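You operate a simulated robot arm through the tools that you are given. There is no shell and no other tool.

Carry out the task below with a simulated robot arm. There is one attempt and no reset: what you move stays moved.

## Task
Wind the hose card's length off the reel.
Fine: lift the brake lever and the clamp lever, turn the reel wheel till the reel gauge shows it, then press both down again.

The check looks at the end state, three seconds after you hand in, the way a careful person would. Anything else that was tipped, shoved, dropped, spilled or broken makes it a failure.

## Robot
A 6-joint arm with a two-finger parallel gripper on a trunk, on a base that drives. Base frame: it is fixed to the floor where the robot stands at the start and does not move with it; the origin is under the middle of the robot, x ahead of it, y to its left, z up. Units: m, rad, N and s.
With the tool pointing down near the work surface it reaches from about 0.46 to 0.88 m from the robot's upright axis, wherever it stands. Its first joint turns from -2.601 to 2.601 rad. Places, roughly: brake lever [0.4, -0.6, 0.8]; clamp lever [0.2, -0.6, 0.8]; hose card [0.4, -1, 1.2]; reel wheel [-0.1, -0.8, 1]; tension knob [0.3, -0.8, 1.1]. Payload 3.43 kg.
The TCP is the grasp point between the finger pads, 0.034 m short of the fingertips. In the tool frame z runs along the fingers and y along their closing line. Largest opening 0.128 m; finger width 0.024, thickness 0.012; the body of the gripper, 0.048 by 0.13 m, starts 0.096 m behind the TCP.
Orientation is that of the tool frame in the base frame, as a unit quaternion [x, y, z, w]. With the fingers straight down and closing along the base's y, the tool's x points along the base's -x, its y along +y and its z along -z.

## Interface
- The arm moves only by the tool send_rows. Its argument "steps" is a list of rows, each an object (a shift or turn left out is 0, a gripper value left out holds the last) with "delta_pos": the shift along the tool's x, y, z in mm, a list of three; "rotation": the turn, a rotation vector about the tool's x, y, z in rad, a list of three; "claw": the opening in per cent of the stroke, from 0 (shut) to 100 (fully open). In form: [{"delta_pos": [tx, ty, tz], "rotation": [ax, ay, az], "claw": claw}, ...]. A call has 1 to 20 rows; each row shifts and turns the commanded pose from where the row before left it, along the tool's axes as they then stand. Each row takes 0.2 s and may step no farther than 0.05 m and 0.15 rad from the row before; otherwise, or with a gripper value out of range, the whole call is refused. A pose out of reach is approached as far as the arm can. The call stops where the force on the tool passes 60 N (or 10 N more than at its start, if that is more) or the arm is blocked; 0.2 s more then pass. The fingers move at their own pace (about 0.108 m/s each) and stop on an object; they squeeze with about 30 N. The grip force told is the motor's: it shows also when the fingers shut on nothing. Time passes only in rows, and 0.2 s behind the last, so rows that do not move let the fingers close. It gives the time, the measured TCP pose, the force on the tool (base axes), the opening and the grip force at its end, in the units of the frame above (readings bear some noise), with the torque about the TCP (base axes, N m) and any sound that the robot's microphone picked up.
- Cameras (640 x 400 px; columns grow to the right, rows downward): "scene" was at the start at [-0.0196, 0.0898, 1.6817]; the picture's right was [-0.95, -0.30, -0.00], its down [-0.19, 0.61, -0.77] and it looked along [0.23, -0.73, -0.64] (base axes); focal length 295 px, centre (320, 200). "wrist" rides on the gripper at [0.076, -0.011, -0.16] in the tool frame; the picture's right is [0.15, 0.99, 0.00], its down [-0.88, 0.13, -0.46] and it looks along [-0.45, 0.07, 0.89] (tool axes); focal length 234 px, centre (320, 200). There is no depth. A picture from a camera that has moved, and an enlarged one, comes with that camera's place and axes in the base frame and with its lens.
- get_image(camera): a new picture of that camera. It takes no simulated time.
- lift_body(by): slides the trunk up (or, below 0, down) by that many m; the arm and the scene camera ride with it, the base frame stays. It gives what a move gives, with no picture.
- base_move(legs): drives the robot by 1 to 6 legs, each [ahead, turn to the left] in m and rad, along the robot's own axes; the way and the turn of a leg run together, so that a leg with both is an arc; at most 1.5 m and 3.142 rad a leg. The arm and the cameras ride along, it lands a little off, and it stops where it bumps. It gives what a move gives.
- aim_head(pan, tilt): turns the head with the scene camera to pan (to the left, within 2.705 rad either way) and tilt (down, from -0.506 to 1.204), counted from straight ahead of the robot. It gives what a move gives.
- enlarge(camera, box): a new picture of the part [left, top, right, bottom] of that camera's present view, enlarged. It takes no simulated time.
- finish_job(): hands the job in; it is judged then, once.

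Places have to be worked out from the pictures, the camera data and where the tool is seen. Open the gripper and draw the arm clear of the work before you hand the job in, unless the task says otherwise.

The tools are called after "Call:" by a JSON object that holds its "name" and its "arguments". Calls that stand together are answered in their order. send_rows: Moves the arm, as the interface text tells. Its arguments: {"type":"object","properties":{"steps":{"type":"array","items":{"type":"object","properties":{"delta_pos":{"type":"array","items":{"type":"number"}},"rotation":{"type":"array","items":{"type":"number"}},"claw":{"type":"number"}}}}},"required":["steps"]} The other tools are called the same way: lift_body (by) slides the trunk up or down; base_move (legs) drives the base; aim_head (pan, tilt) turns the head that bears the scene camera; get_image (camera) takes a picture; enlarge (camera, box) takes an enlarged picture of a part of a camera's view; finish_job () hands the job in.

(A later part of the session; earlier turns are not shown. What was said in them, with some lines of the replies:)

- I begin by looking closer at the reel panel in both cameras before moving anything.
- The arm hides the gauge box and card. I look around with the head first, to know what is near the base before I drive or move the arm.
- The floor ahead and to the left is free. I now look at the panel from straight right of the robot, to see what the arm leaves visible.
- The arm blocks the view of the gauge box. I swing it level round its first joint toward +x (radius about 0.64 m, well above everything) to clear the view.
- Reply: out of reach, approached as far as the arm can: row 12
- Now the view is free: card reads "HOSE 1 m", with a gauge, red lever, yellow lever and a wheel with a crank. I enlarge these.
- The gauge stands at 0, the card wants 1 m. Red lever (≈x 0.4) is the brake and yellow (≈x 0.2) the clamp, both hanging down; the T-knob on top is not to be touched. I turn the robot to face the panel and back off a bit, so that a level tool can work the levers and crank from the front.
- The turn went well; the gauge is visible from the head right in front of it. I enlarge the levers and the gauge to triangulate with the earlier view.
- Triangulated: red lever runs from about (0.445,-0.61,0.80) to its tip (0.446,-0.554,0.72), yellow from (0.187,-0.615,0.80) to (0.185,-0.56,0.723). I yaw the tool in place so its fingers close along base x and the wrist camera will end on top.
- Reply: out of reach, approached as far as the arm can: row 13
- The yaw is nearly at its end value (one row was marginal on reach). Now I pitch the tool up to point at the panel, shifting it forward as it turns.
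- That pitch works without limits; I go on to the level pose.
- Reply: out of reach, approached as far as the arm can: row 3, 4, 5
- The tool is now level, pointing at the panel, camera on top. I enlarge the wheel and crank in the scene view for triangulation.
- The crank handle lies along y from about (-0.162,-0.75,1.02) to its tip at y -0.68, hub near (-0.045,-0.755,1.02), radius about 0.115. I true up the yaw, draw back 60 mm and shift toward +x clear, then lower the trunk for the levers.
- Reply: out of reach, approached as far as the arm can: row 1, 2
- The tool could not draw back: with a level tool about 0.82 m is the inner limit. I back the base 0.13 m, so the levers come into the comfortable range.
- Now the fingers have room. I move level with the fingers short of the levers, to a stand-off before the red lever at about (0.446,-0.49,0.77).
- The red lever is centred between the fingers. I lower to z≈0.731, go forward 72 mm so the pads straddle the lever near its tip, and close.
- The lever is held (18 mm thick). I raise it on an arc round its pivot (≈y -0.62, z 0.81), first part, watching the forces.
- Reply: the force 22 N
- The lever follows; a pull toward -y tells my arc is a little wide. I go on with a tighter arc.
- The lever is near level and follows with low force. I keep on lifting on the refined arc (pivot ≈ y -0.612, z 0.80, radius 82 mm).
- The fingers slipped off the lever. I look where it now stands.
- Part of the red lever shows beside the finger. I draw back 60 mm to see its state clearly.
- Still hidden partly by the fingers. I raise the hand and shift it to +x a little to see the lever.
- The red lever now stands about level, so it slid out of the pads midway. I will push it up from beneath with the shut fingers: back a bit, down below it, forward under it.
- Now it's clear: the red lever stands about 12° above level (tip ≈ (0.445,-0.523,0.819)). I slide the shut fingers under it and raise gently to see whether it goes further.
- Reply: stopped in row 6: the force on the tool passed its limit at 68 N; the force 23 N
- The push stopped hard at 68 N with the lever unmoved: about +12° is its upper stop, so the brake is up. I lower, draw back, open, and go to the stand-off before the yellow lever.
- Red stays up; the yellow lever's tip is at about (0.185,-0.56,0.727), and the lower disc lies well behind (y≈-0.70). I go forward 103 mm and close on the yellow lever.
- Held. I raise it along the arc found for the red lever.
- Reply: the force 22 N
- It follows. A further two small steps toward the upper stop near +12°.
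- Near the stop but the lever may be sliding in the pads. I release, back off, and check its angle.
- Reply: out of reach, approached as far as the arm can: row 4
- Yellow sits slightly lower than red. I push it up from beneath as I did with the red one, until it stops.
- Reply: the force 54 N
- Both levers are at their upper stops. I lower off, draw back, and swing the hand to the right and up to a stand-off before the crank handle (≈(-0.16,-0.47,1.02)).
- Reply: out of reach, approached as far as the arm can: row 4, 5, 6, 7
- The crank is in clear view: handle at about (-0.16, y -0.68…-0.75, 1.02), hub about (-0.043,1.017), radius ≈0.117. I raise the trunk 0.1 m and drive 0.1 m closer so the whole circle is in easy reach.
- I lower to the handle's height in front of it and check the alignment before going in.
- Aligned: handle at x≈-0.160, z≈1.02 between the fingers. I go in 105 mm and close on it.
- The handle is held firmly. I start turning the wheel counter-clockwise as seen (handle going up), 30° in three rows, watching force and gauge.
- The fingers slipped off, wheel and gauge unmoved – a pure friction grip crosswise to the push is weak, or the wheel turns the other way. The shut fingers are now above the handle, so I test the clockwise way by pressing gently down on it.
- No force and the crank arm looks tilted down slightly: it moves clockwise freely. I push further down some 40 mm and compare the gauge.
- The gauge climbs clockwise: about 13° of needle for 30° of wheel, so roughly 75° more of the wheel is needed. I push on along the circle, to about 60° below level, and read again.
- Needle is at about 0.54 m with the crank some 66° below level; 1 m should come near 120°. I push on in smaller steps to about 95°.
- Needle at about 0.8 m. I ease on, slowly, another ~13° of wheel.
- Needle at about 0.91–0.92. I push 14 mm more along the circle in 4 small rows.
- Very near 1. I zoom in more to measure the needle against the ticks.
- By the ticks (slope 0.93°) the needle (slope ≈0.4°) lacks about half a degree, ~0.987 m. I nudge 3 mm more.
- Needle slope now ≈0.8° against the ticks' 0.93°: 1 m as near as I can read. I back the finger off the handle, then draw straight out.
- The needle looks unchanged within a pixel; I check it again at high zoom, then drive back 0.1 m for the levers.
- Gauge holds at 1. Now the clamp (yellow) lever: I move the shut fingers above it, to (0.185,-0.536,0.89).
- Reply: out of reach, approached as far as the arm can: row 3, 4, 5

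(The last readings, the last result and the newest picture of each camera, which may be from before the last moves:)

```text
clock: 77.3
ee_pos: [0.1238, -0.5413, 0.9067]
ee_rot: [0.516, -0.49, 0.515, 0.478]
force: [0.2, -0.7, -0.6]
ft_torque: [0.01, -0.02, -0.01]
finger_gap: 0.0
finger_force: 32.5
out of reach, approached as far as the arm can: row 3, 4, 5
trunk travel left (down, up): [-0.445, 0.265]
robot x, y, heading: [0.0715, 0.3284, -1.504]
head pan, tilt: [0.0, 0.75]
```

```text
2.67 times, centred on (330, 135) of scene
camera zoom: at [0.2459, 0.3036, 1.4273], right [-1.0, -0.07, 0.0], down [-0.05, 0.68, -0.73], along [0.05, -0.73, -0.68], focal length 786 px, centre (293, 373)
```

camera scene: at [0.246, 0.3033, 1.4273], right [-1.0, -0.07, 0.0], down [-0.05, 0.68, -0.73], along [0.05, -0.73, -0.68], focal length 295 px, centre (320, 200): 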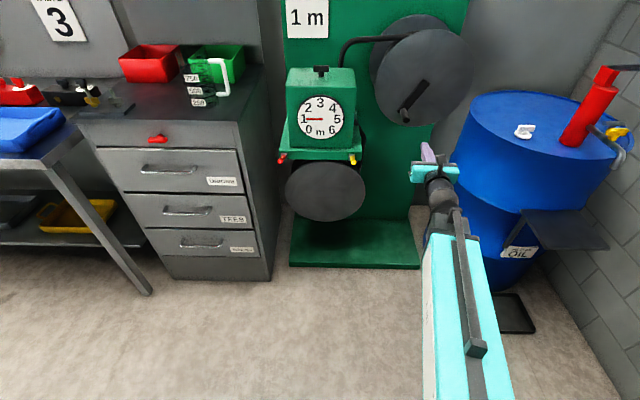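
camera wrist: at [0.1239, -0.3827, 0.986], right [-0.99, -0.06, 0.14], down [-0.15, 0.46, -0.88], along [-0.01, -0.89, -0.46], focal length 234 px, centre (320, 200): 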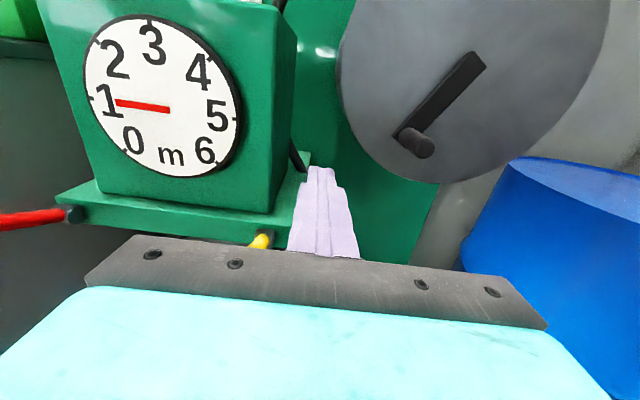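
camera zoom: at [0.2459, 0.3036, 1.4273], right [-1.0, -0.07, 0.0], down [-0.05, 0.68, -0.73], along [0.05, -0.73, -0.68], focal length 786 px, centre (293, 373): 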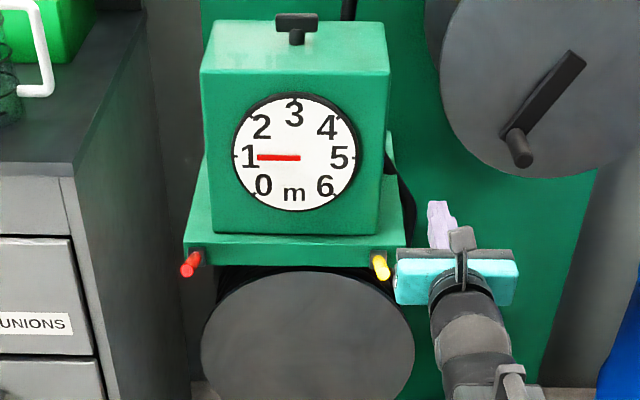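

The arm is at its inner limit there (orientation drifted a little too). I drive back 0.1 m more and lower the trunk 0.1 m, as in the state where the levers were easy.

Call:
{"name": "base_move", "arguments": {"legs": [[-0.1, 0]]}}

Call:
{"name": "lift_body", "arguments": {"by": -0.1}}

```text
clock: 78.5
ee_pos: [0.1156, -0.4405, 0.9069]
ee_rot: [0.516, -0.491, 0.514, 0.478]
force: [0.3, -0.2, -0.3]
ft_torque: [0.0, -0.02, 0.04]
finger_gap: 0.0
finger_force: 33.1
trunk travel left (down, up): [-0.445, 0.265]
robot x, y, heading: [0.0649, 0.4321, -1.496]
head pan, tilt: [0.0, 0.75]
```

```text
clock: 79.9
ee_pos: [0.1157, -0.4416, 0.8083]
ee_rot: [0.516, -0.49, 0.515, 0.477]
force: [0.6, -0.2, 0.0]
ft_torque: [-0.01, 0.06, 0.04]
finger_gap: 0.0
finger_force: 32.8
trunk travel left (down, up): [-0.345, 0.365]
robot x, y, heading: [0.0664, 0.4338, -1.507]
head pan, tilt: [0.0, 0.75]
```

I true the yaw and rise to a stand-off before and above the yellow lever.

Call:
{"name": "send_rows", "arguments": {"steps": [{"rotation": [-0.064, 0, 0]}, {"delta_pos": [40, 0, 0]}, {"delta_pos": [40, -5, 0]}, {"delta_pos": [0, -32, 10]}, {"delta_pos": [0, -32, 20]}]}}

Call:
{"name": "get_image", "arguments": {"camera": "wrist"}}

```text
clock: 81.1
ee_pos: [0.1615, -0.4722, 0.889]
ee_rot: [-0.5, 0.507, -0.499, -0.494]
force: [0.2, 0.7, 0.0]
ft_torque: [0.02, 0.02, 0.03]
finger_gap: 0.0002
finger_force: 32.8
out of reach, approached as far as the arm can: row 1, 2
trunk travel left (down, up): [-0.345, 0.365]
robot x, y, heading: [0.0639, 0.4285, -1.506]
head pan, tilt: [0.0, 0.75]
```

```text
taken
camera wrist: at [0.1733, -0.3139, 0.9691], right [-0.99, 0.0, 0.14], down [-0.12, 0.47, -0.88], along [-0.06, -0.88, -0.46], focal length 234 px, centre (320, 200)
```

wrist: 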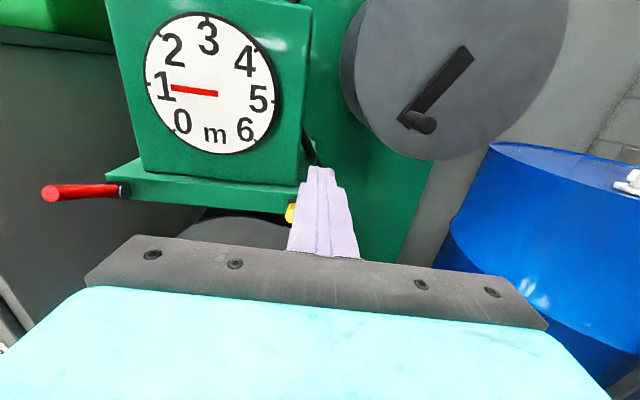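

Orientation is good again. I shift 24 mm to +x, go forward to y -0.536 above the lever, and start pressing down.

Call:
{"name": "send_rows", "arguments": {"steps": [{"delta_pos": [0, -24, 0]}, {"delta_pos": [0, 0, 32]}, {"delta_pos": [0, 0, 32]}, {"delta_pos": [-20, 0, 0]}, {"delta_pos": [-20, 0, 0]}, {"delta_pos": [-15, 0, 0]}, {"delta_pos": [-12, 0, 0]}]}}

Call:
{"name": "get_image", "arguments": {"camera": "wrist"}}

Call:
{"name": "enlarge", "arguments": {"camera": "scene", "box": [260, 40, 400, 190]}}

```text
clock: 82.7
ee_pos: [0.1865, -0.5361, 0.8232]
ee_rot: [-0.501, 0.506, -0.499, -0.494]
force: [-0.1, -0.5, -0.3]
ft_torque: [0.01, 0.01, 0.0]
finger_gap: 0.0
finger_force: 33.4
trunk travel left (down, up): [-0.345, 0.365]
robot x, y, heading: [0.0663, 0.4319, -1.5]
head pan, tilt: [0.0, 0.75]
```

```text
taken
camera wrist: at [0.1977, -0.3774, 0.9012], right [-0.99, 0.0, 0.14], down [-0.12, 0.47, -0.88], along [-0.06, -0.88, -0.46], focal length 234 px, centre (320, 200)
```

wrist: 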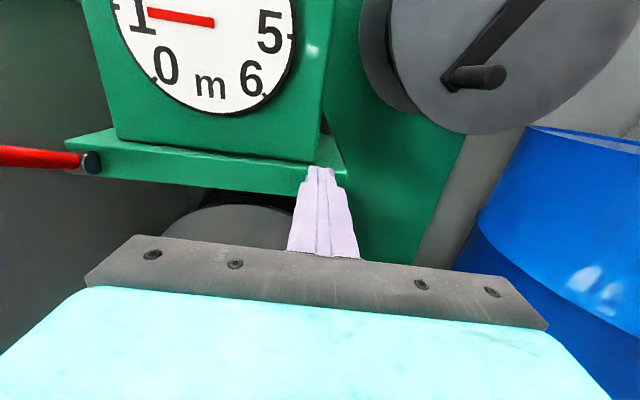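

```text
2.67 times, centred on (330, 115) of scene
camera zoom: at [0.2391, 0.4045, 1.3273], right [-1.0, -0.07, 0.0], down [-0.05, 0.68, -0.73], along [0.05, -0.73, -0.68], focal length 786 px, centre (293, 427)
```

zoom: 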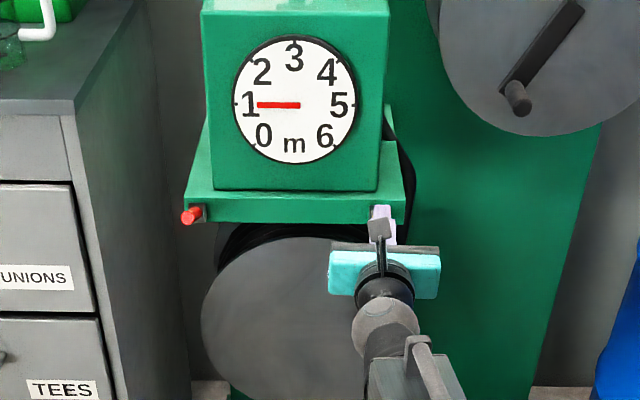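

No force yet; I press on downward in 12 mm rows.

Call:
{"name": "send_rows", "arguments": {"steps": [{"delta_pos": [-12, 0, 0]}, {"delta_pos": [-12, 0, 0]}, {"delta_pos": [-12, 0, 0]}, {"delta_pos": [-8, 0, 0]}, {}]}}

Call:
{"name": "get_image", "arguments": {"camera": "wrist"}}

Call:
{"name": "enlarge", "arguments": {"camera": "scene", "box": [260, 40, 400, 190]}}

```text
clock: 83.9
ee_pos: [0.187, -0.5353, 0.7779]
ee_rot: [-0.501, 0.506, -0.499, -0.494]
force: [-0.5, -1.1, 0.3]
ft_torque: [-0.01, 0.03, 0.04]
finger_gap: 0.0002
finger_force: 33.0
trunk travel left (down, up): [-0.345, 0.365]
robot x, y, heading: [0.0662, 0.4334, -1.503]
head pan, tilt: [0.0, 0.75]
```

```text
taken
camera wrist: at [0.199, -0.3762, 0.8567], right [-0.99, 0.0, 0.14], down [-0.12, 0.47, -0.88], along [-0.06, -0.88, -0.46], focal length 234 px, centre (320, 200)
```

wrist: 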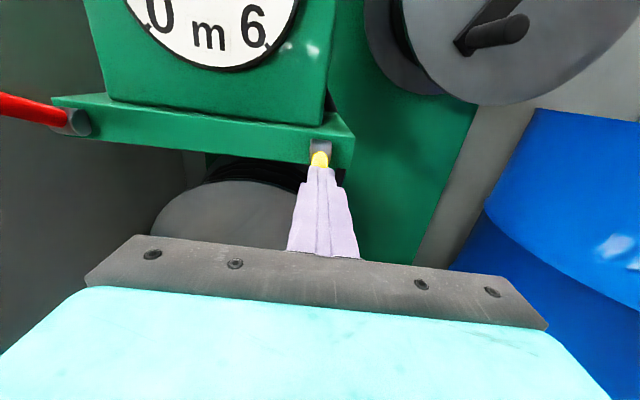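

```text
2.67 times, centred on (330, 115) of scene
camera zoom: at [0.2391, 0.4045, 1.3273], right [-1.0, -0.07, 0.0], down [-0.05, 0.68, -0.73], along [0.05, -0.73, -0.68], focal length 786 px, centre (293, 427)
```

zoom: 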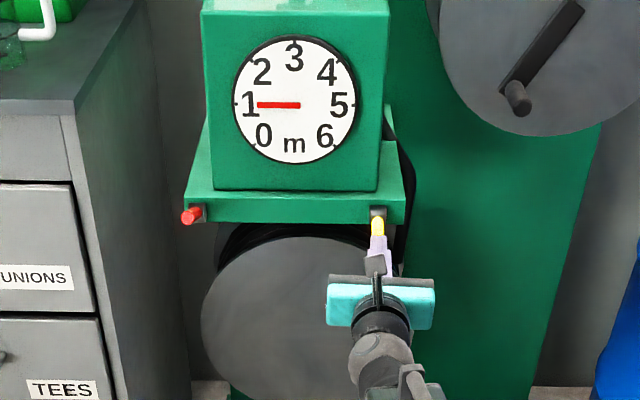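

The lever goes down under the fingers. I go on with 6 mm rows until it stops.

Call:
{"name": "send_rows", "arguments": {"steps": [{"delta_pos": [-6, 0, 0]}, {"delta_pos": [-6, 0, 0]}, {"delta_pos": [-6, 0, 0]}, {"delta_pos": [-6, 0, 0]}, {"delta_pos": [-6, 0, 0]}]}}

Call:
{"name": "get_image", "arguments": {"camera": "wrist"}}

```text
clock: 85.1
ee_pos: [0.1867, -0.5333, 0.7574]
ee_rot: [-0.496, 0.504, -0.501, -0.498]
force: [2.8, 6.3, 37.3]
ft_torque: [-1.18, 0.05, 0.12]
finger_gap: 0.0
finger_force: 33.4
trunk travel left (down, up): [-0.345, 0.365]
robot x, y, heading: [0.0684, 0.4297, -1.505]
head pan, tilt: [0.0, 0.75]
```

```text
taken
camera wrist: at [0.1988, -0.3725, 0.8341], right [-0.99, 0.0, 0.14], down [-0.12, 0.46, -0.88], along [-0.07, -0.89, -0.45], focal length 234 px, centre (320, 200)
```

wrist: 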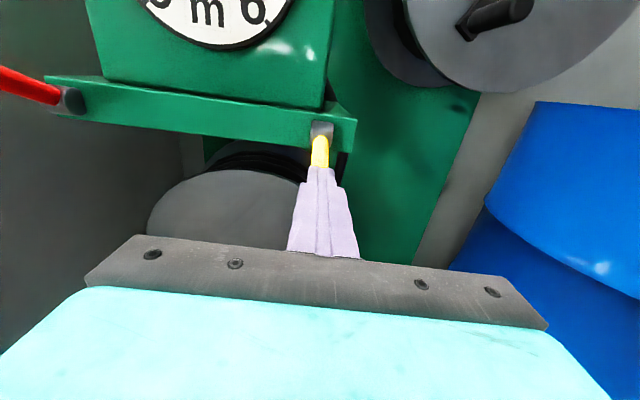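

Now 37 N pushes back: the clamp lever is at its lower stop. I rise a little, draw back and raise, and look at it.

Call:
{"name": "send_rows", "arguments": {"steps": [{"delta_pos": [15, 0, 0]}, {"delta_pos": [10, 0, -35]}, {"delta_pos": [30, 0, -35]}, {"delta_pos": [40, 0, 0]}, {"delta_pos": [40, 0, 0]}]}}

Call:
{"name": "enlarge", "arguments": {"camera": "scene", "box": [260, 40, 400, 190]}}

Call:
{"name": "get_image", "arguments": {"camera": "wrist"}}

```text
clock: 86.3
ee_pos: [0.186, -0.4666, 0.8851]
ee_rot: [-0.5, 0.507, -0.499, -0.493]
force: [-0.6, -0.4, 0.7]
ft_torque: [0.03, 0.01, -0.02]
finger_gap: 0.0
finger_force: 33.1
trunk travel left (down, up): [-0.345, 0.365]
robot x, y, heading: [0.0667, 0.4299, -1.499]
head pan, tilt: [0.0, 0.75]
```

```text
2.67 times, centred on (330, 115) of scene
camera zoom: at [0.2392, 0.4045, 1.3272], right [-1.0, -0.07, 0.0], down [-0.05, 0.68, -0.73], along [0.05, -0.73, -0.68], focal length 786 px, centre (293, 427)
```

zoom: 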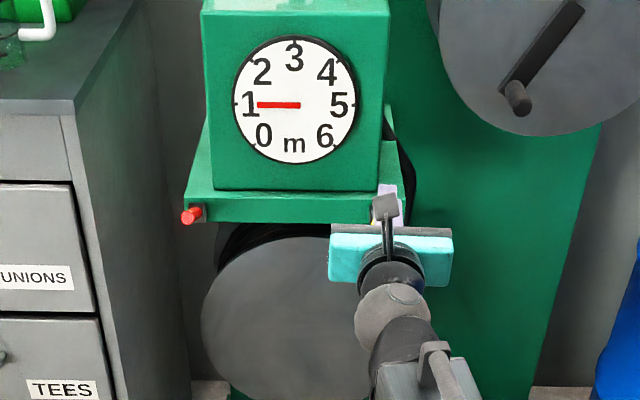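

```text
taken
camera wrist: at [0.1973, -0.3076, 0.9634], right [-0.99, 0.0, 0.14], down [-0.12, 0.47, -0.88], along [-0.06, -0.88, -0.46], focal length 234 px, centre (320, 200)
```

wrist: 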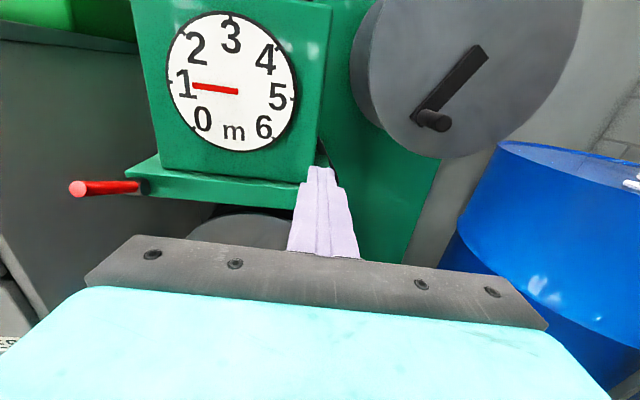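

Now to the red brake lever: shift 260 mm to +x at this height, and look before pressing.

Call:
{"name": "send_rows", "arguments": {"steps": [{"delta_pos": [0, -43.3, 0]}, {"delta_pos": [0, -43.3, 0]}, {"delta_pos": [0, -43.3, 0]}, {"delta_pos": [0, -43.3, 0]}, {"delta_pos": [0, -43.3, 0]}, {"delta_pos": [0, -43.3, 0]}]}}

Call:
{"name": "enlarge", "arguments": {"camera": "scene", "box": [260, 40, 400, 190]}}

Call:
{"name": "get_image", "arguments": {"camera": "wrist"}}

```text
clock: 87.7
ee_pos: [0.447, -0.4678, 0.8862]
ee_rot: [-0.501, 0.506, -0.499, -0.494]
force: [-0.2, 0.4, 0.1]
ft_torque: [0.01, 0.01, -0.01]
finger_gap: 0.0001
finger_force: 32.8
trunk travel left (down, up): [-0.345, 0.365]
robot x, y, heading: [0.0645, 0.432, -1.499]
head pan, tilt: [0.0, 0.75]
```

```text
2.67 times, centred on (330, 115) of scene
camera zoom: at [0.239, 0.4045, 1.3273], right [-1.0, -0.07, 0.0], down [-0.05, 0.68, -0.73], along [0.05, -0.73, -0.68], focal length 786 px, centre (293, 427)
```

zoom: 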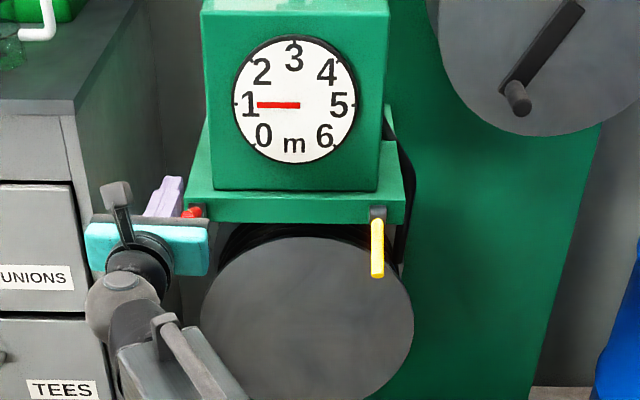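

```text
taken
camera wrist: at [0.4584, -0.3085, 0.9651], right [-0.99, 0.0, 0.14], down [-0.12, 0.47, -0.88], along [-0.06, -0.88, -0.46], focal length 234 px, centre (320, 200)
```

wrist: 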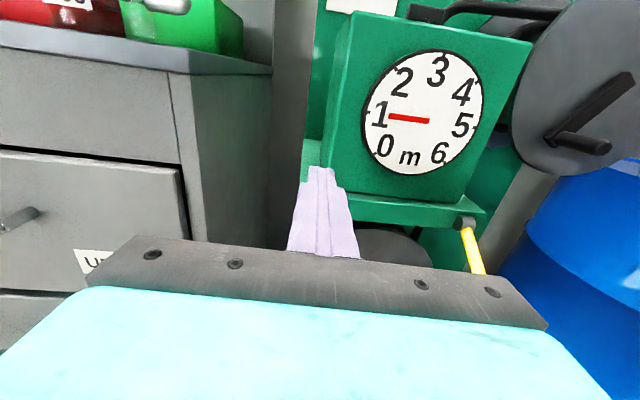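

Yellow is fully down. I go forward 68 mm above the red lever and press down in the same way.

Call:
{"name": "send_rows", "arguments": {"steps": [{"delta_pos": [0, 2, 34]}, {"delta_pos": [0, 0, 34]}, {"delta_pos": [-20, 0, 0]}, {"delta_pos": [-20, 0, 0]}, {"delta_pos": [-15, 0, 0]}, {"delta_pos": [-12, 0, 0]}, {"delta_pos": [-12, 0, 0]}, {"delta_pos": [-12, 0, 0]}, {"delta_pos": [-12, 0, 0]}, {"delta_pos": [-8, 0, 0]}]}}

Call:
{"name": "get_image", "arguments": {"camera": "wrist"}}

```text
clock: 89.9
ee_pos: [0.444, -0.533, 0.7747]
ee_rot: [-0.5, 0.507, -0.498, -0.495]
force: [0.2, 0.9, 0.6]
ft_torque: [-0.06, 0.01, -0.04]
finger_gap: 0.0003
finger_force: 32.7
trunk travel left (down, up): [-0.345, 0.365]
robot x, y, heading: [0.0657, 0.4311, -1.503]
head pan, tilt: [0.0, 0.75]
```

```text
taken
camera wrist: at [0.4564, -0.3745, 0.8537], right [-0.99, 0.0, 0.14], down [-0.12, 0.47, -0.88], along [-0.06, -0.88, -0.46], focal length 234 px, centre (320, 200)
```

wrist: 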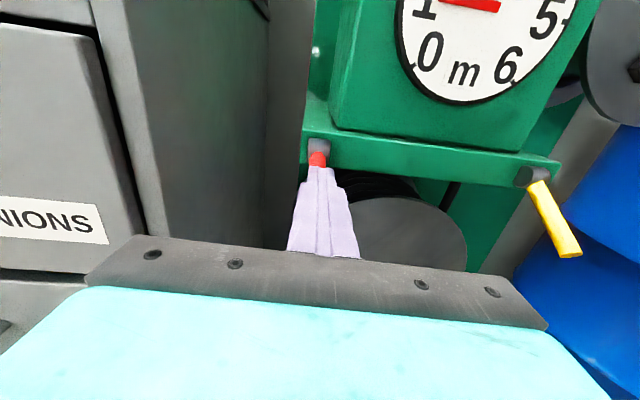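

The red lever is going down under the fingers; small rows till its stop.

Call:
{"name": "send_rows", "arguments": {"steps": [{"delta_pos": [-6, 0, 0]}, {"delta_pos": [-6, 0, 0]}, {"delta_pos": [-6, 0, 0]}, {"delta_pos": [-6, 0, 0]}, {"delta_pos": [-4, 0, 0]}]}}

Call:
{"name": "get_image", "arguments": {"camera": "wrist"}}

```text
clock: 91.1
ee_pos: [0.4446, -0.5293, 0.7617]
ee_rot: [-0.496, 0.503, -0.501, -0.5]
force: [2.2, 11.0, 52.4]
ft_torque: [-1.64, -0.2, -0.18]
finger_gap: 0.0001
finger_force: 32.4
trunk travel left (down, up): [-0.345, 0.365]
robot x, y, heading: [0.0632, 0.427, -1.5]
head pan, tilt: [0.0, 0.75]
```

```text
taken
camera wrist: at [0.4563, -0.3694, 0.8375], right [-0.99, 0.0, 0.14], down [-0.12, 0.45, -0.88], along [-0.07, -0.89, -0.45], focal length 234 px, centre (320, 200)
```

wrist: 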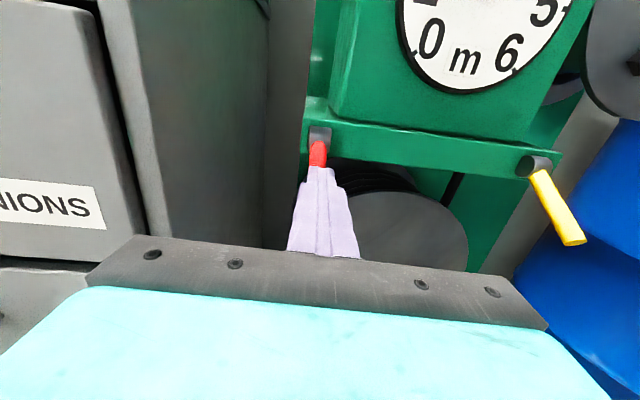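

52 N back: the brake lever is at its lower stop. I lift off, draw back and up, then compare both levers and the gauge.

Call:
{"name": "send_rows", "arguments": {"steps": [{"delta_pos": [15, 0, 0]}, {"delta_pos": [10, 0, -35]}, {"delta_pos": [30, 0, -35]}, {"delta_pos": [45, 0, -10]}, {"delta_pos": [45, 0, 0]}, {"delta_pos": [45, 0, 0]}, {"delta_pos": [45, 0, 0]}]}}

Call:
{"name": "enlarge", "arguments": {"camera": "scene", "box": [260, 40, 400, 190]}}

Call:
{"name": "get_image", "arguments": {"camera": "wrist"}}

```text
clock: 92.7
ee_pos: [0.4431, -0.4556, 0.9835]
ee_rot: [-0.5, 0.507, -0.498, -0.495]
force: [0.6, 0.3, 0.4]
ft_torque: [-0.03, 0.0, -0.04]
finger_gap: 0.0
finger_force: 33.2
trunk travel left (down, up): [-0.345, 0.365]
robot x, y, heading: [0.0688, 0.4279, -1.502]
head pan, tilt: [0.0, 0.75]
```

```text
2.67 times, centred on (330, 115) of scene
camera zoom: at [0.2392, 0.4045, 1.3272], right [-1.0, -0.07, 0.0], down [-0.05, 0.68, -0.73], along [0.05, -0.73, -0.68], focal length 786 px, centre (293, 427)
```

zoom: 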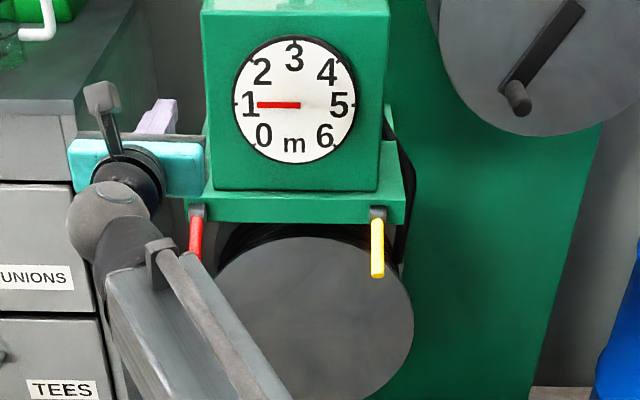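

```text
taken
camera wrist: at [0.4539, -0.2965, 1.0624], right [-0.99, 0.0, 0.14], down [-0.12, 0.47, -0.88], along [-0.06, -0.88, -0.46], focal length 234 px, centre (320, 200)
```

wrist: 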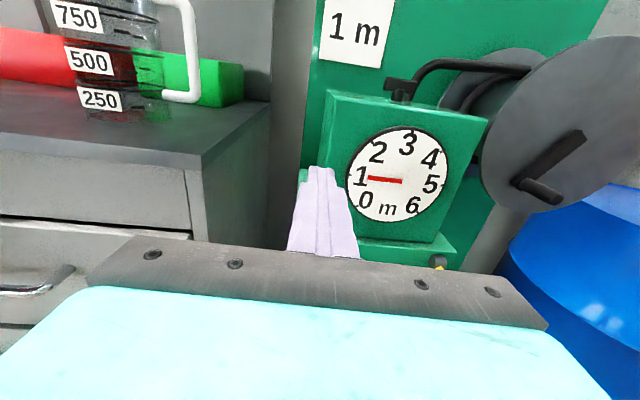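

Both levers hang down again and the gauge reads 1. I open the gripper, back the robot away 0.15 m, and take a last look.

Call:
{"name": "base_move", "arguments": {"legs": [[-0.15, 0]]}}

Call:
{"name": "send_rows", "arguments": {"steps": [{"claw": 60, "delta_pos": [40, 0, 0]}, {"delta_pos": [40, -20, 0]}, {"delta_pos": [0, -40, 0]}, {"delta_pos": [0, -40, 0]}]}}

Call:
{"name": "get_image", "arguments": {"camera": "scene"}}

Call:
{"name": "enlarge", "arguments": {"camera": "scene", "box": [260, 30, 380, 160]}}

```text
clock: 94.2
ee_pos: [0.4321, -0.3041, 0.9841]
ee_rot: [-0.501, 0.506, -0.499, -0.494]
force: [0.5, -0.2, 0.7]
ft_torque: [-0.01, 0.0, 0.0]
finger_gap: 0.0
finger_force: 32.8
trunk travel left (down, up): [-0.345, 0.365]
robot x, y, heading: [0.0567, 0.5792, -1.505]
head pan, tilt: [0.0, 0.75]
```

```text
clock: 95.2
ee_pos: [0.5311, -0.3058, 1.0631]
ee_rot: [-0.501, 0.506, -0.499, -0.494]
force: [-0.6, -0.7, -0.3]
ft_torque: [0.03, 0.02, 0.03]
finger_gap: 0.0768
finger_force: 0.0
trunk travel left (down, up): [-0.345, 0.365]
robot x, y, heading: [0.0582, 0.5808, -1.503]
head pan, tilt: [0.0, 0.75]
```

```text
taken
camera scene: at [0.2288, 0.5552, 1.3273], right [-1.0, -0.07, 0.0], down [-0.05, 0.68, -0.73], along [0.05, -0.73, -0.68], focal length 295 px, centre (320, 200)
```

scene: 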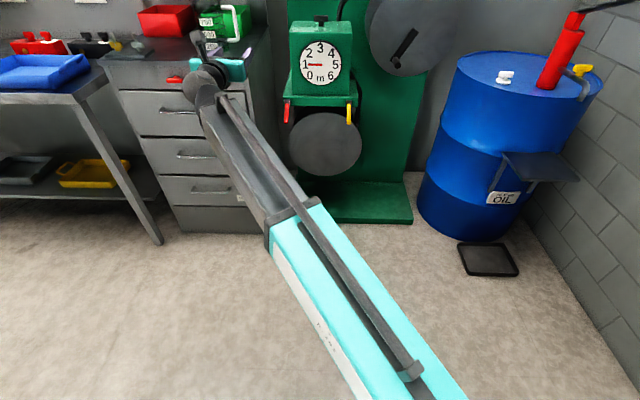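

```text
3.08 times, centred on (320, 95) of scene
camera zoom: at [0.2288, 0.5552, 1.3273], right [-1.0, -0.07, 0.0], down [-0.05, 0.68, -0.73], along [0.05, -0.73, -0.68], focal length 906 px, centre (320, 523)
```

zoom: 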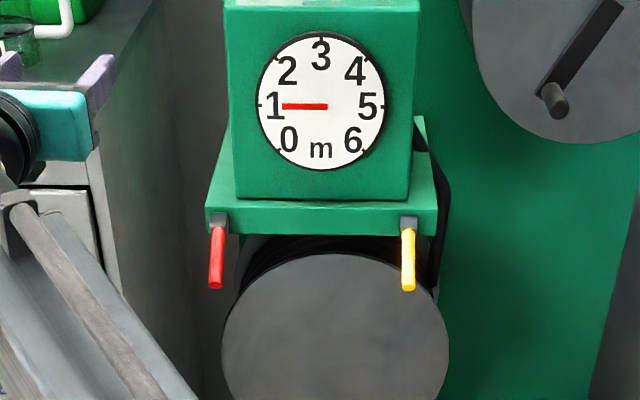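

Both levers are down and the arm is clear. A last close reading of the needle.

Call:
{"name": "enlarge", "arguments": {"camera": "scene", "box": [305, 48, 337, 82]}}

```text
11.76 times, centred on (321, 65) of scene
camera zoom: at [0.2288, 0.5552, 1.3273], right [-1.0, -0.07, 0.0], down [-0.05, 0.68, -0.73], along [0.05, -0.73, -0.68], focal length 3466 px, centre (308, 1788)
```

zoom: 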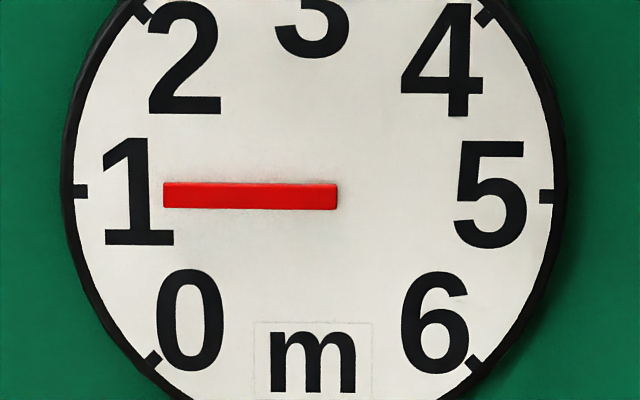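

The needle lies parallel to the line of the 1 and 5 ticks, so the gauge shows 1 m. Both levers are pressed down and nothing else was disturbed, so I hand in.

Call:
{"name": "finish_job", "arguments": {}}

```text
The job is handed in.
```

I wound 1 m off the reel, as the hose card asks, and handed the job in. The last close-up showed the gauge needle on the 1 mark.

- **Levers:** I lifted the red brake lever and the yellow clamp lever to their upper stops. After winding, I pressed both back down until they stopped. In the last picture both hang down as they did at the start.
- **Wheel:** It turns clockwise as seen from the front to let hose out. My first try, the other way, slipped off the handle without moving the wheel or the gauge.
- **Surroundings:** The pictures show nothing else moved, and I did not touch the tension knob. The gripper is open and the arm is clear of the reel.
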